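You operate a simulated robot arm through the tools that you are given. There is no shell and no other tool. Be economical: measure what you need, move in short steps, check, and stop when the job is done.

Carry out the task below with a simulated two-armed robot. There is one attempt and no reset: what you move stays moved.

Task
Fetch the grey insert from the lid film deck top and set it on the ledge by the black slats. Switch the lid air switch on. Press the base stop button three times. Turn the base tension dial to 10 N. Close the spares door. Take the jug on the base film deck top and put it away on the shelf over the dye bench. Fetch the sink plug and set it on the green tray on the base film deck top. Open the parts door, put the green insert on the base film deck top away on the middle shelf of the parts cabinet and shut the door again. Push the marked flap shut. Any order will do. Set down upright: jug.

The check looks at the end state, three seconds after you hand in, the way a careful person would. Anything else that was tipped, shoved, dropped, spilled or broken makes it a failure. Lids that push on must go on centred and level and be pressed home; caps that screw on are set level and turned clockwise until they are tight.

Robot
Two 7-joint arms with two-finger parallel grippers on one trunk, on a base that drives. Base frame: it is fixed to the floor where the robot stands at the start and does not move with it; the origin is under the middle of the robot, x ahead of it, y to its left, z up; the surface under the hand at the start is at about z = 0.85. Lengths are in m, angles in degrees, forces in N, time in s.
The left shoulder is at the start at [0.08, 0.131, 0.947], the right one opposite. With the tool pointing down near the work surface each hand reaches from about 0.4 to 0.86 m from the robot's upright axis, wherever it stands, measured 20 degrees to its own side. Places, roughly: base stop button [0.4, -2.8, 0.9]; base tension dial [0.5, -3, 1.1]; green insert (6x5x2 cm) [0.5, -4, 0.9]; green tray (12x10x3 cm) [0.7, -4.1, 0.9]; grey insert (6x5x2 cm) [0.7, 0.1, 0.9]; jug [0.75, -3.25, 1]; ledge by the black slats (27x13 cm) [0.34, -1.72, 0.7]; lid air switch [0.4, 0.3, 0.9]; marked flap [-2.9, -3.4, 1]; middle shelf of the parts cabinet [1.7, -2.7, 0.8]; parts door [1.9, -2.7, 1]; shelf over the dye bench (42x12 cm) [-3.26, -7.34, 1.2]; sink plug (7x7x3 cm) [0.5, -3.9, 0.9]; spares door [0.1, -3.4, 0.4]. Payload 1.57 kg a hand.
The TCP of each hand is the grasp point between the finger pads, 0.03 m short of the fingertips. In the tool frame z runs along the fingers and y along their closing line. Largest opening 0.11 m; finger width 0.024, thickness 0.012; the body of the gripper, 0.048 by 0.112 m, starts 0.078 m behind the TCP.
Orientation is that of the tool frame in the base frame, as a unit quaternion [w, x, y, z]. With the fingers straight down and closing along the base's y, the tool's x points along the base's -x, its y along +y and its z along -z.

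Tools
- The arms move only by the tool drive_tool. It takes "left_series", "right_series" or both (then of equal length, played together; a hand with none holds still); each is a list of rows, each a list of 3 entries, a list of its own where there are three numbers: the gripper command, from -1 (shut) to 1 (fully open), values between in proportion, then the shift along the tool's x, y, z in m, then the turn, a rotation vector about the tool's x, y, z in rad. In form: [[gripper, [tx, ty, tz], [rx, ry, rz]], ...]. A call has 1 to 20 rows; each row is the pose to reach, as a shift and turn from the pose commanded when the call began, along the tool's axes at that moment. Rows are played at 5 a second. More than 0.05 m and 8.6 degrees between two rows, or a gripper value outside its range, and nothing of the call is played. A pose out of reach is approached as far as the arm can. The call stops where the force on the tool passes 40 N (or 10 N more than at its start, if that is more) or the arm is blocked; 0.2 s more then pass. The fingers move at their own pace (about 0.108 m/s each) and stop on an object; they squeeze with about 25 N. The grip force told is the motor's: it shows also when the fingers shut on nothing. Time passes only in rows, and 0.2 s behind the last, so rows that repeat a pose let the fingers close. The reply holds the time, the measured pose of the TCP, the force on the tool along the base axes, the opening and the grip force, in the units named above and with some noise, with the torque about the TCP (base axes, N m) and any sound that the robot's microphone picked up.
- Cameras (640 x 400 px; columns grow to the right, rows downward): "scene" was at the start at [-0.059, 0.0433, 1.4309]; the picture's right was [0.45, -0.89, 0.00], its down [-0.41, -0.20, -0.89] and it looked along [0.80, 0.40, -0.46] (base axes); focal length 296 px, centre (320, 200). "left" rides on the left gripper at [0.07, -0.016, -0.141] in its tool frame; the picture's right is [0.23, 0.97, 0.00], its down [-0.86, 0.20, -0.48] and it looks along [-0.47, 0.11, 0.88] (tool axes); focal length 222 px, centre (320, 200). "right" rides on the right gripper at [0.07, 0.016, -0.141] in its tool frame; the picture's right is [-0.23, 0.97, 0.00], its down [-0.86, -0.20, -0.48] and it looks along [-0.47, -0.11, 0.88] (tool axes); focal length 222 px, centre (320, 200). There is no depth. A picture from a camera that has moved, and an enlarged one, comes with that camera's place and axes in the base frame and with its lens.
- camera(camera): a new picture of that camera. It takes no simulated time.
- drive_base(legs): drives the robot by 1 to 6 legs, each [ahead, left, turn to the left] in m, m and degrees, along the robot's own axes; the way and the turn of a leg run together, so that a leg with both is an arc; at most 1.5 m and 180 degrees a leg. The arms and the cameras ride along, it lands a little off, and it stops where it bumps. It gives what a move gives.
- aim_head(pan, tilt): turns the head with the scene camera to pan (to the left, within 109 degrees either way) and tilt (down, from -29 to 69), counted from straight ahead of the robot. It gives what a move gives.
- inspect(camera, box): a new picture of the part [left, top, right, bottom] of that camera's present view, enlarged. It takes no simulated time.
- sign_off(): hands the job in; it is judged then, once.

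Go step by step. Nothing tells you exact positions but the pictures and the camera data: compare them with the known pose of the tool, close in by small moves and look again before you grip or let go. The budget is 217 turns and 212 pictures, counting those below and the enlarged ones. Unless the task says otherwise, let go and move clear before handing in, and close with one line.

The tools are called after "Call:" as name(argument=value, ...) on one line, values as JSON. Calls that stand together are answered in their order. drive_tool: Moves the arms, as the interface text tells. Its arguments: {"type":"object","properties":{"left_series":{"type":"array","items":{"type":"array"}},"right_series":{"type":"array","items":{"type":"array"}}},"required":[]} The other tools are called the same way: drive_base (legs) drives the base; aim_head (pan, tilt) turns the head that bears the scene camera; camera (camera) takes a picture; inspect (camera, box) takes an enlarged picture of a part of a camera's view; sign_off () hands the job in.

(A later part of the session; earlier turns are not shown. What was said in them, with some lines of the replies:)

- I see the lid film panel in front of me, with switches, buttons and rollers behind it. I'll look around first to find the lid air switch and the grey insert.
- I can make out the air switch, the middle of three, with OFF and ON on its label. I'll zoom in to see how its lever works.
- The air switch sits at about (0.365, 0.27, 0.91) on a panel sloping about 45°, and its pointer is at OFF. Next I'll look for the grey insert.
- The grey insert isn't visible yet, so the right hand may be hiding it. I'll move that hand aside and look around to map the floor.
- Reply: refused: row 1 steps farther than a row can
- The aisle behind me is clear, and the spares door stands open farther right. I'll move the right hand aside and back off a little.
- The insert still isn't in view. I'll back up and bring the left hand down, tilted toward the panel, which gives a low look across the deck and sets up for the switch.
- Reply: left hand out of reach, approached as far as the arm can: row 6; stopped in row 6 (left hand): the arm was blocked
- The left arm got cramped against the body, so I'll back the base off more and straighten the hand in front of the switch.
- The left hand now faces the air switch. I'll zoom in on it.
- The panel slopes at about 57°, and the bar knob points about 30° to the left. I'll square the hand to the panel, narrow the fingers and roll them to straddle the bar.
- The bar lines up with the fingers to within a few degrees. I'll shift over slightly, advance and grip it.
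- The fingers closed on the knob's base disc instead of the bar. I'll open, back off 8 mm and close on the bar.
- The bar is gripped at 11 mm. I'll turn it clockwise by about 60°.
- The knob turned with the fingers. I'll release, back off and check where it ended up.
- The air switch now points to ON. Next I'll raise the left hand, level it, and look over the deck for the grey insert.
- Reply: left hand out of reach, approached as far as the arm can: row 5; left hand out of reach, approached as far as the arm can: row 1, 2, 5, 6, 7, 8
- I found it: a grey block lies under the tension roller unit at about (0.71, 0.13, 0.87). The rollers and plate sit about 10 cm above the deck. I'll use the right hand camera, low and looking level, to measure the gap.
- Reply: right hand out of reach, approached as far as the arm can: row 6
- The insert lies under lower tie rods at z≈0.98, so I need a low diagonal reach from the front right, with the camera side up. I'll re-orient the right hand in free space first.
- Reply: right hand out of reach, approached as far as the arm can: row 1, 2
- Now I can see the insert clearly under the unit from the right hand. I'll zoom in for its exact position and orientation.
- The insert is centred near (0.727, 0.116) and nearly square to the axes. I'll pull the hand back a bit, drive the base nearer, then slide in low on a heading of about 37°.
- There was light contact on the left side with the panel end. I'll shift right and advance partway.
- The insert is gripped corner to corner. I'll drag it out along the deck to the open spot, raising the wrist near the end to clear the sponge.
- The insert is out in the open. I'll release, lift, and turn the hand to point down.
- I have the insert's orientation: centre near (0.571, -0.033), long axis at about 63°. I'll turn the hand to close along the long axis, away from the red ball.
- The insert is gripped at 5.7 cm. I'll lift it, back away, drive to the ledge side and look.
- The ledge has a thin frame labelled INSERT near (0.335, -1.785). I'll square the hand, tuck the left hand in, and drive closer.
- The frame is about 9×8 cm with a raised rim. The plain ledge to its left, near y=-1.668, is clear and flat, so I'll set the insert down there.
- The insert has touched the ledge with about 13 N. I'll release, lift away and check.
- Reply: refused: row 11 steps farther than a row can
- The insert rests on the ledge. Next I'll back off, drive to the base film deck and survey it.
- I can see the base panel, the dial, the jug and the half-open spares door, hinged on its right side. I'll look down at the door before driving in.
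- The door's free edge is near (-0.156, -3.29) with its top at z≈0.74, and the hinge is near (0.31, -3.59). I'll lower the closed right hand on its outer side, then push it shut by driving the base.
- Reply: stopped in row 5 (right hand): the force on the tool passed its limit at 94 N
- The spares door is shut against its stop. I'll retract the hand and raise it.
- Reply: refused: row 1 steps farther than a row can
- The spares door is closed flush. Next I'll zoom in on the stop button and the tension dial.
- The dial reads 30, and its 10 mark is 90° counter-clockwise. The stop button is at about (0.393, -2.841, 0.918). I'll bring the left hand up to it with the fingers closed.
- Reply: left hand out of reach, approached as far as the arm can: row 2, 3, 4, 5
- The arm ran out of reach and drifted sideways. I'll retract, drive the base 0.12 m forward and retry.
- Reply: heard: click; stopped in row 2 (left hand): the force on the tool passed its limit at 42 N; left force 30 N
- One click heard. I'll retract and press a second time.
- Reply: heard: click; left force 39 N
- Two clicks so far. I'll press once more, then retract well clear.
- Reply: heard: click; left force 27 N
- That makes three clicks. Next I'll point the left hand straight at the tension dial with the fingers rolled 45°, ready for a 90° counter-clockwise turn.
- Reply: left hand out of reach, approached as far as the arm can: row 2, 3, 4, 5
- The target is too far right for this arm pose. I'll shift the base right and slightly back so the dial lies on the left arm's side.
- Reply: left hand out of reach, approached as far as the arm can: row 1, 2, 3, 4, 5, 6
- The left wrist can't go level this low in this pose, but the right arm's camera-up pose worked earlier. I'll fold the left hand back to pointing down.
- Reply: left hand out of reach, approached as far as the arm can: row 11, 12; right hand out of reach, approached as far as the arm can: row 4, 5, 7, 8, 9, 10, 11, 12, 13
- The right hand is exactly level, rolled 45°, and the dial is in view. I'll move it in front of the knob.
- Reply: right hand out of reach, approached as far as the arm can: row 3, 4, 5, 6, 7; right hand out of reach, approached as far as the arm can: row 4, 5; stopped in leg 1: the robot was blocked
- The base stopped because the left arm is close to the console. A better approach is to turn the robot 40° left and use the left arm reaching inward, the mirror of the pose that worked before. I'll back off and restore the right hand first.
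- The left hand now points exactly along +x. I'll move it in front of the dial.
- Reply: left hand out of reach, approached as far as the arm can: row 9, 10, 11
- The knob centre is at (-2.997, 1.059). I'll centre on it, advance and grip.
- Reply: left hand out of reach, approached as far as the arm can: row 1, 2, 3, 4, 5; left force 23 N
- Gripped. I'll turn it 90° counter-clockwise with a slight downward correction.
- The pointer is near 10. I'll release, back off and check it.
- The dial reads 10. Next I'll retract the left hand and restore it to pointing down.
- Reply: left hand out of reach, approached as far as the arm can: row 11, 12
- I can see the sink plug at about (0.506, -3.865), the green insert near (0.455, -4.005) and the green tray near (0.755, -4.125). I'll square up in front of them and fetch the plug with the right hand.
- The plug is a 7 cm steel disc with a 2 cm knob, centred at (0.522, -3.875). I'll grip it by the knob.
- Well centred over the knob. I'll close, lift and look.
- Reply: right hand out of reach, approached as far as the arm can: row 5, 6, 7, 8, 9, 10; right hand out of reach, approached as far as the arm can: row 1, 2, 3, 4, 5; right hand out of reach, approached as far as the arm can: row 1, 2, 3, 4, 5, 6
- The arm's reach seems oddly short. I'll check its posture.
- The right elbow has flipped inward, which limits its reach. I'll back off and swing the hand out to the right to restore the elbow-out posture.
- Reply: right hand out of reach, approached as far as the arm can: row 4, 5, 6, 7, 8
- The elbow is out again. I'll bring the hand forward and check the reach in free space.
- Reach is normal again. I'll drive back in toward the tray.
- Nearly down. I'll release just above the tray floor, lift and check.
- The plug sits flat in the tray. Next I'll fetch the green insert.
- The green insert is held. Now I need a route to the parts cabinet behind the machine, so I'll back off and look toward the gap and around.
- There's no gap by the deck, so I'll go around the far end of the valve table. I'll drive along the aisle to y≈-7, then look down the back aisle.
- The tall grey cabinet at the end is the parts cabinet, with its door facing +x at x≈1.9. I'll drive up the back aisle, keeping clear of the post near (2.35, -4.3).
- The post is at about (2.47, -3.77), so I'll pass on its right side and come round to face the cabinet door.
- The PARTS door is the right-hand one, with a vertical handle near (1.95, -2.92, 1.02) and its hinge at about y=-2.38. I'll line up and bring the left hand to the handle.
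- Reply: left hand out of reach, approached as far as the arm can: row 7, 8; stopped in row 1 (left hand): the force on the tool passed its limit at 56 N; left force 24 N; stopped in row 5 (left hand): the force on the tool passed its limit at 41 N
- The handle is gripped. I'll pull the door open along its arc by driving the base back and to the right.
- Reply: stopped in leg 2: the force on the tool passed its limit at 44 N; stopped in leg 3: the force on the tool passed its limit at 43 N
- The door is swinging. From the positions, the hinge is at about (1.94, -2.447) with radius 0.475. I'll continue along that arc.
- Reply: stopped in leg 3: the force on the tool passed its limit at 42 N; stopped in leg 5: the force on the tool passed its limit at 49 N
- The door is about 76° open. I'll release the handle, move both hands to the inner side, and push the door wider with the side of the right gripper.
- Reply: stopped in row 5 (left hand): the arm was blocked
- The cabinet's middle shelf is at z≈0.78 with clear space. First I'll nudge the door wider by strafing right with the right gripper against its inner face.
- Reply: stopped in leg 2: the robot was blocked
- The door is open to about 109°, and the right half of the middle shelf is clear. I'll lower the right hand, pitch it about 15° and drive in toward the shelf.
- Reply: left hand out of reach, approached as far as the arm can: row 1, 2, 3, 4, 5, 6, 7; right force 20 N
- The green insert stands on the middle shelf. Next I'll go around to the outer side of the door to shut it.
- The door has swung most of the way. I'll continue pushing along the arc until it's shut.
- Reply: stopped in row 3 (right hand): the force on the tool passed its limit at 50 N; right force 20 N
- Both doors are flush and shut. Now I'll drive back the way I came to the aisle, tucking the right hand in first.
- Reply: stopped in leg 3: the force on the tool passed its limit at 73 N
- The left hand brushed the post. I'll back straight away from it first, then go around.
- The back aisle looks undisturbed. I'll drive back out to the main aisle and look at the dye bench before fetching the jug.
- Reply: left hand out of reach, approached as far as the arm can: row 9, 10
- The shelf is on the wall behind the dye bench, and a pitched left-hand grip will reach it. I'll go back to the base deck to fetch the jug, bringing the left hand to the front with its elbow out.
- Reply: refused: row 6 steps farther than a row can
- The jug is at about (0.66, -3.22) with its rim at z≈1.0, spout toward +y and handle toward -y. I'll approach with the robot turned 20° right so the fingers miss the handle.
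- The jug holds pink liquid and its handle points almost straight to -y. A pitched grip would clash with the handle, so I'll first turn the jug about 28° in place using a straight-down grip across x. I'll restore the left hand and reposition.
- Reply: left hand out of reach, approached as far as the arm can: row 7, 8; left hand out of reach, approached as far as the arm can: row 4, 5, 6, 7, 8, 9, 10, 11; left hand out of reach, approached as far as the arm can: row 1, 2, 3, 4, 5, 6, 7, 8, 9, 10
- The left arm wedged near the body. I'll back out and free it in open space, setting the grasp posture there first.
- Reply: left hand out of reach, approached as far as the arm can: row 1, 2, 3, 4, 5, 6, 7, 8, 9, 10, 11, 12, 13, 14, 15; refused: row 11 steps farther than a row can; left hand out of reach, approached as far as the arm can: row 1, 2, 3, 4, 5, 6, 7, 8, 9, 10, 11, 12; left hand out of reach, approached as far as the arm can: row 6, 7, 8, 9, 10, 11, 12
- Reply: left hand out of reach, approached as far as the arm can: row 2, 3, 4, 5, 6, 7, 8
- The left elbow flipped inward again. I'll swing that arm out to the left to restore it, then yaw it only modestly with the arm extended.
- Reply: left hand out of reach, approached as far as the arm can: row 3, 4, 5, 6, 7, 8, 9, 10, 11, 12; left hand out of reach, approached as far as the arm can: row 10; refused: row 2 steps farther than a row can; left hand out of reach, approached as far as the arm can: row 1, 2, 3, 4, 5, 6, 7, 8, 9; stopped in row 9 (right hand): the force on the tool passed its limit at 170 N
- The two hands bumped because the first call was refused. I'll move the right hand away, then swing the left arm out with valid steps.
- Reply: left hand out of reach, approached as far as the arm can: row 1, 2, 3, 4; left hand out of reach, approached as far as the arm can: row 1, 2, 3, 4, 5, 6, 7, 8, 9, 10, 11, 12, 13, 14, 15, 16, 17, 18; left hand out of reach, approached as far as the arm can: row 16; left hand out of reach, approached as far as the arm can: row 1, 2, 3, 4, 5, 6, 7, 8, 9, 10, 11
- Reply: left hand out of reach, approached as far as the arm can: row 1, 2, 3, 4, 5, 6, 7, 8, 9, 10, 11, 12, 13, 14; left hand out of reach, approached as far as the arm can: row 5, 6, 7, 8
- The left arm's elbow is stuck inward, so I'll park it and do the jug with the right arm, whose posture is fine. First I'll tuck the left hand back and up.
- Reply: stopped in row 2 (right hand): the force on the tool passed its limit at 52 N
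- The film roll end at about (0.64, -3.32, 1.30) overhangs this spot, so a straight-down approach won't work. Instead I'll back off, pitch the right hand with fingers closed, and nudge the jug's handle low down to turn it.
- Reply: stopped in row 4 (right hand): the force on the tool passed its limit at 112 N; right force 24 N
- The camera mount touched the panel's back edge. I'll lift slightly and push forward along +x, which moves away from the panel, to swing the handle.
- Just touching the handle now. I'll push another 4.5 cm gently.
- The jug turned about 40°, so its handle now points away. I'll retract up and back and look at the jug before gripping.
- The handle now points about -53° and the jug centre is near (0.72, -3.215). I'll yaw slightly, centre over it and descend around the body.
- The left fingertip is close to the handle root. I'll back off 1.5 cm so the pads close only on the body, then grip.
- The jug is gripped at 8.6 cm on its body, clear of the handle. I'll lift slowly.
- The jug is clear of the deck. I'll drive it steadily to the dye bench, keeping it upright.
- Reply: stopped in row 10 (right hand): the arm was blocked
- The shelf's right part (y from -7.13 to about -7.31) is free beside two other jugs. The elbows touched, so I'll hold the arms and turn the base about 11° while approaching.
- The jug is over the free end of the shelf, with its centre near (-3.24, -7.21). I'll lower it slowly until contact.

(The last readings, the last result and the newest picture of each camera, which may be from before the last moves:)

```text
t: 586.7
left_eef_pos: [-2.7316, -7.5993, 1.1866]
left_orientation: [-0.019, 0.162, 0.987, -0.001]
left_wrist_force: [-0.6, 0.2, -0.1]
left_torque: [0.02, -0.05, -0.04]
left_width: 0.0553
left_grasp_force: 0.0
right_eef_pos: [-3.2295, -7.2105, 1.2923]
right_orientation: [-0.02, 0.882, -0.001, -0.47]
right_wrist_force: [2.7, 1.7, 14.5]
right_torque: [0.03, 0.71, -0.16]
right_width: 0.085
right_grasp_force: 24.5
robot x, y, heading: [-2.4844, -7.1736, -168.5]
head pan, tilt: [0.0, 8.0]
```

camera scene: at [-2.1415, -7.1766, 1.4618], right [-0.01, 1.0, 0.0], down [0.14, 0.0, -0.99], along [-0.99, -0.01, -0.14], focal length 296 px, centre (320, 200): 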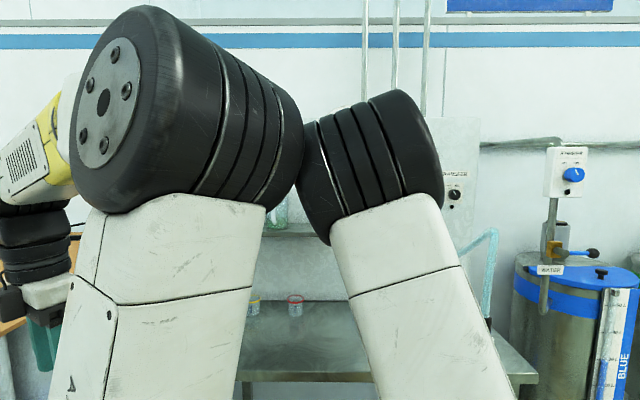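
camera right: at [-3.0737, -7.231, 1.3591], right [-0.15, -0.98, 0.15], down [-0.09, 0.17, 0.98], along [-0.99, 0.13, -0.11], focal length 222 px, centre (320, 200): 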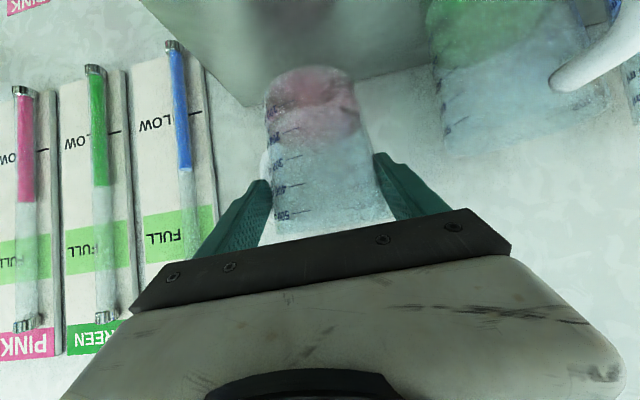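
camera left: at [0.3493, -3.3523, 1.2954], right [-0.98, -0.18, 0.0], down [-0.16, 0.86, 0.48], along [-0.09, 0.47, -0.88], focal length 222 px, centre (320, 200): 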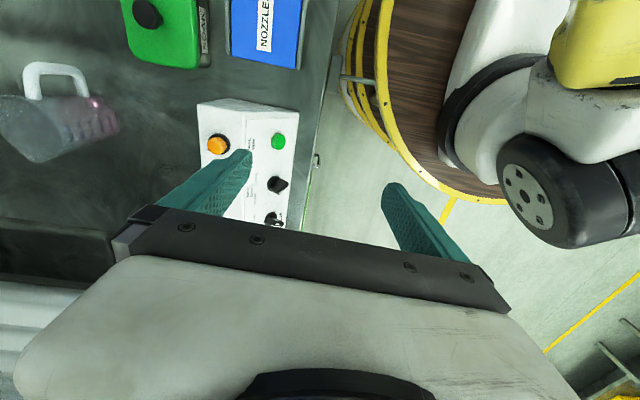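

Contact at 1.205. I'll ease off, open slowly and withdraw along the fingers.

Call:
drive_tool(right_series=[[0.2, [-0.0033, 0, -0.0023], [0, 0, 0]], [0.4, [-0.0033, 0, -0.0023], [0, 0, 0]], [0.7, [-0.0033, 0, -0.0023], [0, 0, 0]], [1, [-0.0033, 0, -0.0023], [0, 0, 0]], [1, [-0.0033, 0, -0.012], [0, 0, 0]], [1, [-0.0033, 0, -0.03], [0, 0, 0]], [1, [-0.0033, 0, -0.06], [0, 0, 0]], [1, [-0.0033, 0, -0.1], [0, 0, 0]]])

Call:
camera(camera="right")

```text
t: 588.5
left_eef_pos: [-2.7326, -7.5999, 1.185]
left_orientation: [-0.019, 0.162, 0.987, -0.001]
left_wrist_force: [0.0, -0.1, 0.4]
left_torque: [0.03, -0.04, -0.02]
left_width: 0.0551
left_grasp_force: 0.1
right_eef_pos: [-3.147, -7.2175, 1.3465]
right_orientation: [-0.019, 0.885, 0.001, -0.465]
right_wrist_force: [-0.8, -0.1, -0.5]
right_torque: [-0.04, 0.0, 0.01]
right_width: 0.1101
right_grasp_force: 0.1
robot x, y, heading: [-2.4825, -7.1757, -168.4]
head pan, tilt: [0.0, 8.0]
```

```text
16 pictures are left
camera right: at [-2.9923, -7.2375, 1.3685], right [-0.15, -0.98, 0.15], down [-0.09, 0.17, 0.98], along [-0.99, 0.13, -0.11], focal length 222 px, centre (320, 200)
```

right: 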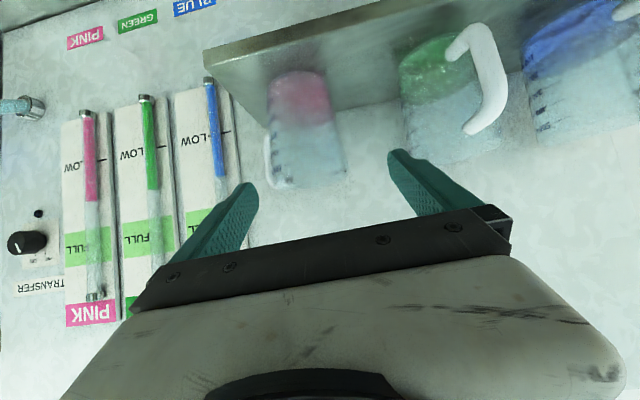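

The jug stands upright on the shelf. Last is the marked flap, so I'll back away and drive there.

Call:
drive_base(legs=[[-0.6, 0, 0], [0, 0, -11.6], [0, -1.3, 0], [0, -1.3, 0], [0, -0.7, 0]])

Call:
drive_tool(right_series=[[0.5, [0, 0, -0.02], [0, 0.125, 0]], [0, [0, 0, -0.04], [0, 0.25, 0]], [-0.5, [0, 0, -0.06], [0, 0.375, 0]], [-1, [0, 0, -0.08], [0, 0.5, 0]], [-1, [0.02, 0, -0.1], [0, 0.625, 0]], [-1, [0.04, 0, -0.11], [0, 0.75, 0]], [-1, [0.06, 0, -0.12], [0, 0.875, 0]], [-1, [0.08, 0, -0.12], [0, 1.0, 0]]])

Call:
aim_head(pan=-25, tilt=15)

Call:
camera(camera="scene")

```text
t: 608.4
left_eef_pos: [-2.1792, -4.0847, 1.1878]
left_orientation: [-0.019, 0.277, 0.961, 0.002]
left_wrist_force: [-0.1, 0.6, 0.4]
left_torque: [0.0, 0.01, -0.02]
left_width: 0.055
left_grasp_force: 0.0
right_eef_pos: [-2.4938, -3.6178, 1.3467]
right_orientation: [-0.074, 0.879, -0.103, -0.459]
right_wrist_force: [0.3, 0.4, 0.7]
right_torque: [0.01, -0.01, 0.03]
right_width: 0.1102
right_grasp_force: 0.0
robot x, y, heading: [-1.835, -3.7297, 178.0]
head pan, tilt: [0.0, 8.0]
```

```text
t: 610.2
left_eef_pos: [-2.1787, -4.0859, 1.1861]
left_orientation: [-0.018, 0.276, 0.961, 0.003]
left_wrist_force: [0.1, 0.8, -0.1]
left_torque: [0.0, 0.01, -0.03]
left_width: 0.0553
left_grasp_force: 0.1
right_eef_pos: [-2.3553, -3.6557, 1.3497]
right_orientation: [-0.016, 0.992, -0.127, 0.019]
right_wrist_force: [0.1, -0.5, -0.1]
right_torque: [-0.01, 0.05, 0.0]
right_width: 0.0
right_grasp_force: 20.8
robot x, y, heading: [-1.8389, -3.7298, 178.1]
head pan, tilt: [0.0, 8.0]
```

```text
t: 611.1
left_eef_pos: [-2.1773, -4.0858, 1.1854]
left_orientation: [-0.018, 0.278, 0.961, 0.003]
left_wrist_force: [0.8, 0.6, -0.1]
left_torque: [0.0, 0.04, 0.0]
left_width: 0.0549
left_grasp_force: 0.0
right_eef_pos: [-2.3544, -3.6557, 1.3506]
right_orientation: [-0.017, 0.992, -0.127, 0.017]
right_wrist_force: [0.2, 0.0, -0.1]
right_torque: [0.01, 0.01, 0.01]
right_width: 0.0002
right_grasp_force: 20.9
robot x, y, heading: [-1.8366, -3.7308, 177.9]
head pan, tilt: [-25.0, 15.0]
```

```text
15 pictures are left
camera scene: at [-1.7811, -3.6907, 1.4504], right [0.45, 0.89, 0.0], down [0.23, -0.12, -0.97], along [-0.86, 0.44, -0.26], focal length 296 px, centre (320, 200)
```

scene: 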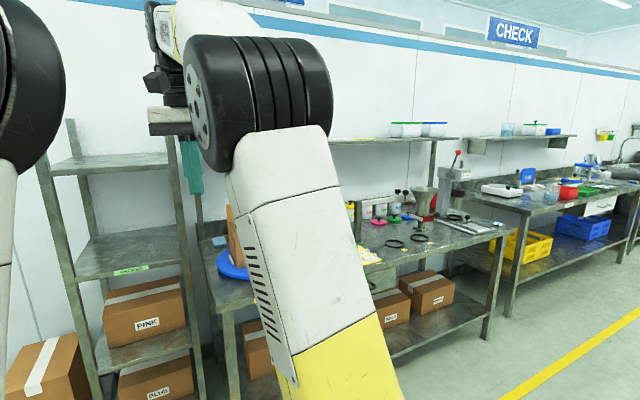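

Call:
drive_base(legs=[[0, -0.75, 2]])

Call:
aim_head(pan=14, tilt=20)

Call:
camera(camera="scene")

```text
t: 615.2
left_eef_pos: [-2.1529, -3.3414, 1.1858]
left_orientation: [-0.018, 0.264, 0.964, 0.003]
left_wrist_force: [-0.9, -0.6, 0.3]
left_torque: [-0.02, -0.01, -0.01]
left_width: 0.0551
left_grasp_force: 0.0
right_eef_pos: [-2.3401, -2.9152, 1.3481]
right_orientation: [-0.016, 0.993, -0.114, 0.017]
right_wrist_force: [0.6, -0.4, 0.4]
right_torque: [0.01, -0.01, -0.02]
right_width: 0.0002
right_grasp_force: 21.4
robot x, y, heading: [-1.8201, -2.9739, 179.5]
head pan, tilt: [-25.0, 15.0]
```

```text
t: 616.2
left_eef_pos: [-2.1534, -3.3402, 1.1861]
left_orientation: [-0.018, 0.265, 0.964, 0.002]
left_wrist_force: [0.2, 0.6, -0.8]
left_torque: [0.0, 0.03, 0.02]
left_width: 0.0549
left_grasp_force: 0.1
right_eef_pos: [-2.3405, -2.9148, 1.35]
right_orientation: [-0.017, 0.993, -0.114, 0.017]
right_wrist_force: [0.5, -0.4, -0.4]
right_torque: [0.04, 0.03, -0.02]
right_width: 0.0
right_grasp_force: 22.0
robot x, y, heading: [-1.8241, -2.9766, 179.5]
head pan, tilt: [14.0, 20.0]
```

```text
14 pictures are left
camera scene: at [-1.772, -2.9977, 1.4423], right [-0.23, 0.97, 0.0], down [0.33, 0.08, -0.94], along [-0.91, -0.22, -0.34], focal length 296 px, centre (320, 200)
```

scene: 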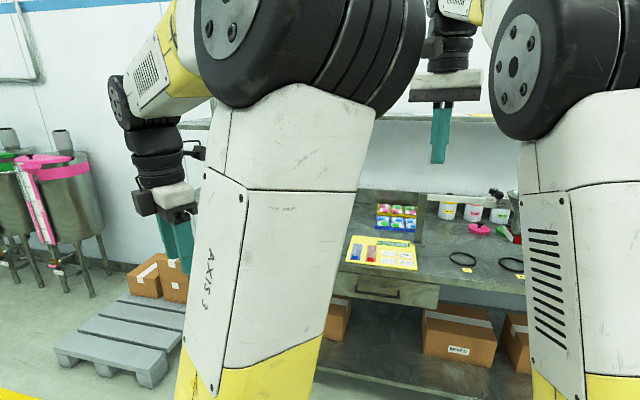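

Call:
camera(camera="right")

```text
13 pictures are left
camera right: at [-2.2821, -2.9509, 1.4919], right [-0.44, -0.9, -0.04], down [-0.8, 0.38, 0.46], along [-0.4, 0.24, -0.89], focal length 222 px, centre (320, 200)
```

right: 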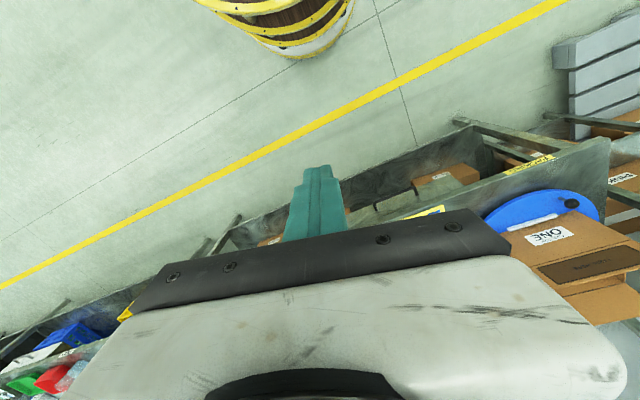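

Call:
drive_base(legs=[[0, 0.42, 0]])

Call:
camera(camera="right")

```text
t: 618.8
left_eef_pos: [-2.154, -3.7575, 1.187]
left_orientation: [-0.018, 0.261, 0.965, 0.002]
left_wrist_force: [0.6, 0.0, 0.7]
left_torque: [-0.03, 0.0, -0.01]
left_width: 0.0549
left_grasp_force: 0.1
right_eef_pos: [-2.3431, -3.3333, 1.3483]
right_orientation: [-0.016, 0.994, -0.111, 0.016]
right_wrist_force: [0.8, 0.0, 1.2]
right_torque: [0.0, 0.01, -0.03]
right_width: 0.0002
right_grasp_force: 21.2
robot x, y, heading: [-1.8236, -3.3912, 179.8]
head pan, tilt: [14.0, 20.0]
```

```text
12 pictures are left
camera right: at [-2.2849, -3.3685, 1.4919], right [-0.44, -0.9, -0.04], down [-0.81, 0.37, 0.46], along [-0.4, 0.24, -0.89], focal length 222 px, centre (320, 200)
```

right: 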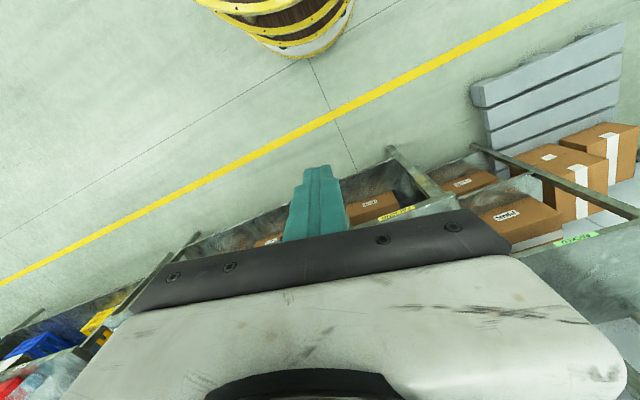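

Call:
drive_tool(right_series=[[-1, [0, 0, 0.01], [0, -0.13, 0]], [-1, [0, 0, 0.02], [0, -0.26, 0]], [-1, [0, 0, 0.03], [0, -0.39, 0]], [-1, [0, 0, 0.04], [0, -0.52, 0]], [-1, [0, 0, 0.05], [0, -0.65, 0]], [-1, [0, 0, 0.06], [0, -0.78, 0]], [-1, [0, 0, 0.06], [0, -0.91, 0]]])

Call:
camera(camera="right")

```text
t: 620.4
left_eef_pos: [-2.1538, -3.7574, 1.1861]
left_orientation: [-0.018, 0.261, 0.965, 0.003]
left_wrist_force: [0.1, 0.4, -0.3]
left_torque: [0.02, 0.01, 0.0]
left_width: 0.0551
left_grasp_force: 0.0
right_eef_pos: [-2.3404, -3.3314, 1.2889]
right_orientation: [-0.063, 0.9, -0.093, -0.422]
right_wrist_force: [0.1, -0.8, -1.4]
right_torque: [0.02, -0.02, 0.04]
right_width: 0.0
right_grasp_force: 21.3
robot x, y, heading: [-1.8208, -3.3947, 179.8]
head pan, tilt: [14.0, 20.0]
```

```text
11 pictures are left
camera right: at [-2.1959, -3.3825, 1.3246], right [-0.36, -0.92, 0.14], down [-0.13, 0.2, 0.97], along [-0.92, 0.33, -0.19], focal length 222 px, centre (320, 200)
```

right: 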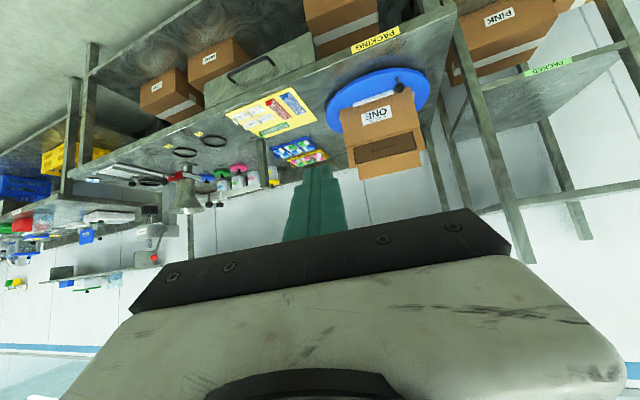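

Now I see the carton labelled ONE on a blue turntable. I'll zoom in on its flaps.

Call:
inspect(camera="right", box=[300, 50, 460, 210])

```text
2.50 times, centred on (380, 130) of right
camera zoom: at [-2.1959, -3.3825, 1.3246], right [-0.36, -0.92, 0.14], down [-0.13, 0.2, 0.97], along [-0.92, 0.33, -0.19], focal length 555 px, centre (170, 375)
```

zoom: 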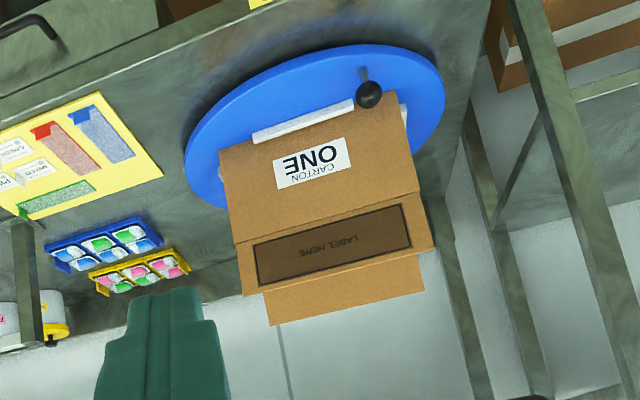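

The LABEL HERE flap is hinged at the carton's front top edge (x≈-2.91, z≈1.01), stands upright about 8 cm tall, and spans y from -3.25 to -3.49. I'll bring the closed right fingertips in front of its middle.

Call:
drive_base(legs=[[0.33, 0.045, 0]])

Call:
drive_tool(right_series=[[-1, [0.0085, 0.007, 0.0404], [0, 0, 0]], [-1, [0.017, 0.0139, 0.0808], [0, 0, 0]], [-1, [0.0257, 0.0209, 0.1212], [0, 0, 0]], [-1, [0.0342, 0.0278, 0.1616], [0, 0, 0]], [-1, [0.0428, 0.0348, 0.202], [0, 0, 0]], [-1, [0.0513, 0.0417, 0.2424], [0, 0, 0]], [-1, [0.0513, 0.0417, 0.2424], [0, 0, 0]]])

Call:
camera(camera="right")

```text
t: 622.5
left_eef_pos: [-2.4801, -3.7989, 1.1858]
left_orientation: [-0.018, 0.264, 0.964, 0.003]
left_wrist_force: [0.5, 0.5, -0.8]
left_torque: [0.01, -0.01, 0.0]
left_width: 0.055
left_grasp_force: 0.0
right_eef_pos: [-2.6626, -3.3713, 1.2888]
right_orientation: [-0.066, 0.899, -0.097, -0.422]
right_wrist_force: [0.0, 0.6, 0.4]
right_torque: [-0.03, 0.02, 0.01]
right_width: 0.0
right_grasp_force: 21.2
robot x, y, heading: [-2.148, -3.4327, 179.4]
head pan, tilt: [14.0, 20.0]
```

```text
t: 624.1
left_eef_pos: [-2.48, -3.7974, 1.1853]
left_orientation: [-0.02, 0.265, 0.964, 0.003]
left_wrist_force: [0.3, 0.0, -0.2]
left_torque: [0.0, 0.0, 0.03]
left_width: 0.0549
left_grasp_force: 0.0
right_eef_pos: [-2.8213, -3.3664, 1.0957]
right_orientation: [-0.065, 0.899, -0.096, -0.422]
right_wrist_force: [0.8, 0.6, 0.8]
right_torque: [-0.01, 0.03, 0.01]
right_width: 0.0001
right_grasp_force: 20.9
robot x, y, heading: [-2.1455, -3.4357, 179.6]
head pan, tilt: [14.0, 20.0]
```

```text
9 pictures are left
camera right: at [-2.676, -3.418, 1.1309], right [-0.36, -0.92, 0.14], down [-0.13, 0.2, 0.97], along [-0.92, 0.34, -0.2], focal length 222 px, centre (320, 200)
```

right: 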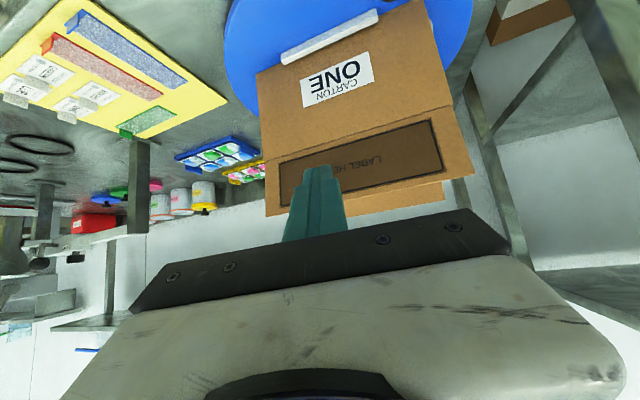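

The fingertip is in front of the flap's middle. I'll push it inward and follow the arc down until it lies flat.

Call:
drive_tool(right_series=[[-1, [-0.0188, 0.0066, 0.0224], [0, 0, 0]], [-1, [-0.0336, 0.0124, 0.0432], [0, 0, 0]], [-1, [-0.0454, 0.0181, 0.0651], [0, 0, 0]], [-1, [-0.0502, 0.0229, 0.0863], [0, 0, 0]], [-1, [-0.0512, 0.0278, 0.1109], [0, 0, 0]], [-1, [-0.0459, 0.0305, 0.1279], [0, 0, 0]], [-1, [-0.0366, 0.031, 0.1356], [0, 0, 0]], [-1, [-0.0281, 0.0301, 0.1362], [0, 0, 0]]])

Call:
camera(camera="right")

```text
t: 625.9
left_eef_pos: [-2.4796, -3.7986, 1.1872]
left_orientation: [-0.019, 0.265, 0.964, 0.003]
left_wrist_force: [-1.0, -0.1, 0.3]
left_torque: [-0.01, 0.0, -0.02]
left_width: 0.0548
left_grasp_force: 0.0
right_eef_pos: [-2.9492, -3.3669, 1.0313]
right_orientation: [-0.065, 0.898, -0.096, -0.425]
right_wrist_force: [-4.8, 0.3, 17.9]
right_torque: [0.02, 0.43, -0.03]
right_width: 0.0
right_grasp_force: 21.6
robot x, y, heading: [-2.1462, -3.4348, 179.5]
head pan, tilt: [14.0, 20.0]
```

```text
8 pictures are left
camera right: at [-2.8044, -3.419, 1.0664], right [-0.36, -0.92, 0.14], down [-0.13, 0.2, 0.97], along [-0.92, 0.34, -0.19], focal length 222 px, centre (320, 200)
```

right: 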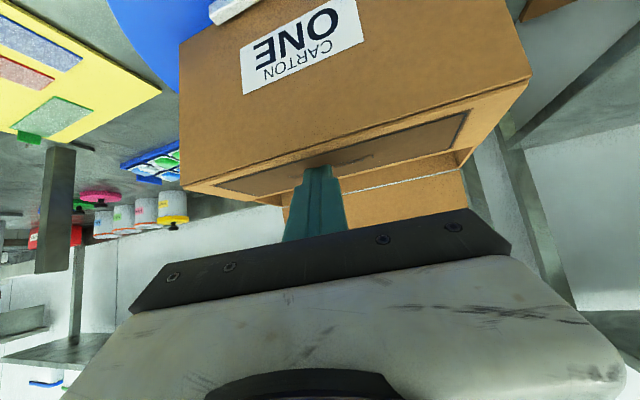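

The flap is pressed flat. I'll lift off and check that it stays shut.

Call:
drive_tool(right_series=[[-1, [-0.02, -0.001, -0.016], [0, 0, 0]], [-1, [-0.05, -0.002, -0.041], [0, 0, 0]], [-1, [-0.077, -0.0035, -0.064], [0, 0, 0]], [-1, [-0.07, -0.01, -0.1], [0, 0, 0]], [-1, [-0.06, -0.015, -0.14], [0, 0, 0]], [-1, [-0.06, -0.015, -0.14], [0, 0, 0]]])

Call:
camera(camera="right")

```text
t: 627.3
left_eef_pos: [-2.4792, -3.799, 1.1862]
left_orientation: [-0.018, 0.265, 0.964, 0.002]
left_wrist_force: [-0.6, -0.6, 0.1]
left_torque: [0.01, 0.05, 0.0]
left_width: 0.0551
left_grasp_force: 0.1
right_eef_pos: [-2.8756, -3.3744, 1.1642]
right_orientation: [-0.065, 0.9, -0.097, -0.42]
right_wrist_force: [0.2, -0.7, 0.1]
right_torque: [0.02, -0.05, 0.02]
right_width: 0.0
right_grasp_force: 21.2
robot x, y, heading: [-2.1477, -3.4326, 179.3]
head pan, tilt: [14.0, 20.0]
```

```text
7 pictures are left
camera right: at [-2.7321, -3.427, 1.2002], right [-0.37, -0.92, 0.14], down [-0.13, 0.2, 0.97], along [-0.92, 0.34, -0.2], focal length 222 px, centre (320, 200)
```

right: 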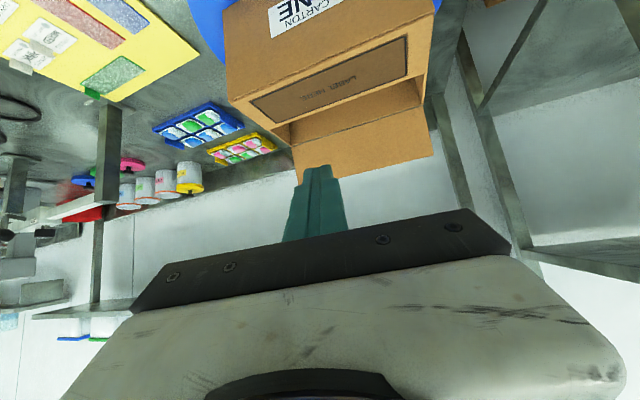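

Call:
inspect(camera="right", box=[210, 0, 460, 190])

```text
2.11 times, centred on (335, 95) of right
camera zoom: at [-2.7321, -3.427, 1.2002], right [-0.37, -0.92, 0.14], down [-0.13, 0.2, 0.97], along [-0.92, 0.34, -0.2], focal length 468 px, centre (288, 421)
```

zoom: 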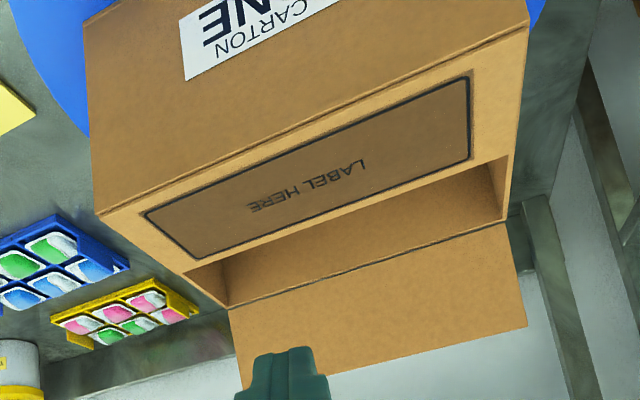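

The flap lies flush with the carton's top. I'll back clear and hand in.

Call:
drive_base(legs=[[-0.5, 0, 0]])

Call:
sign_off()

```text
t: 630.3
left_eef_pos: [-1.9768, -3.8025, 1.1857]
left_orientation: [-0.019, 0.271, 0.962, 0.003]
left_wrist_force: [-0.3, 0.1, -0.6]
left_torque: [-0.01, -0.02, -0.04]
left_width: 0.0551
left_grasp_force: 0.2
right_eef_pos: [-2.3685, -3.3737, 1.1636]
right_orientation: [-0.068, 0.899, -0.103, -0.421]
right_wrist_force: [-0.4, 0.0, -0.7]
right_torque: [0.01, 0.01, 0.02]
right_width: 0.0
right_grasp_force: 21.2
robot x, y, heading: [-1.6362, -3.4469, 178.6]
head pan, tilt: [14.0, 20.0]
```

```text
The job is handed in.
```

All nine jobs are done and handed in; along the way the arms bumped the aisle post, the base panel's back edge, the film roll and each other, and I saw no damage in the pictures that followed, though I did no separate check.
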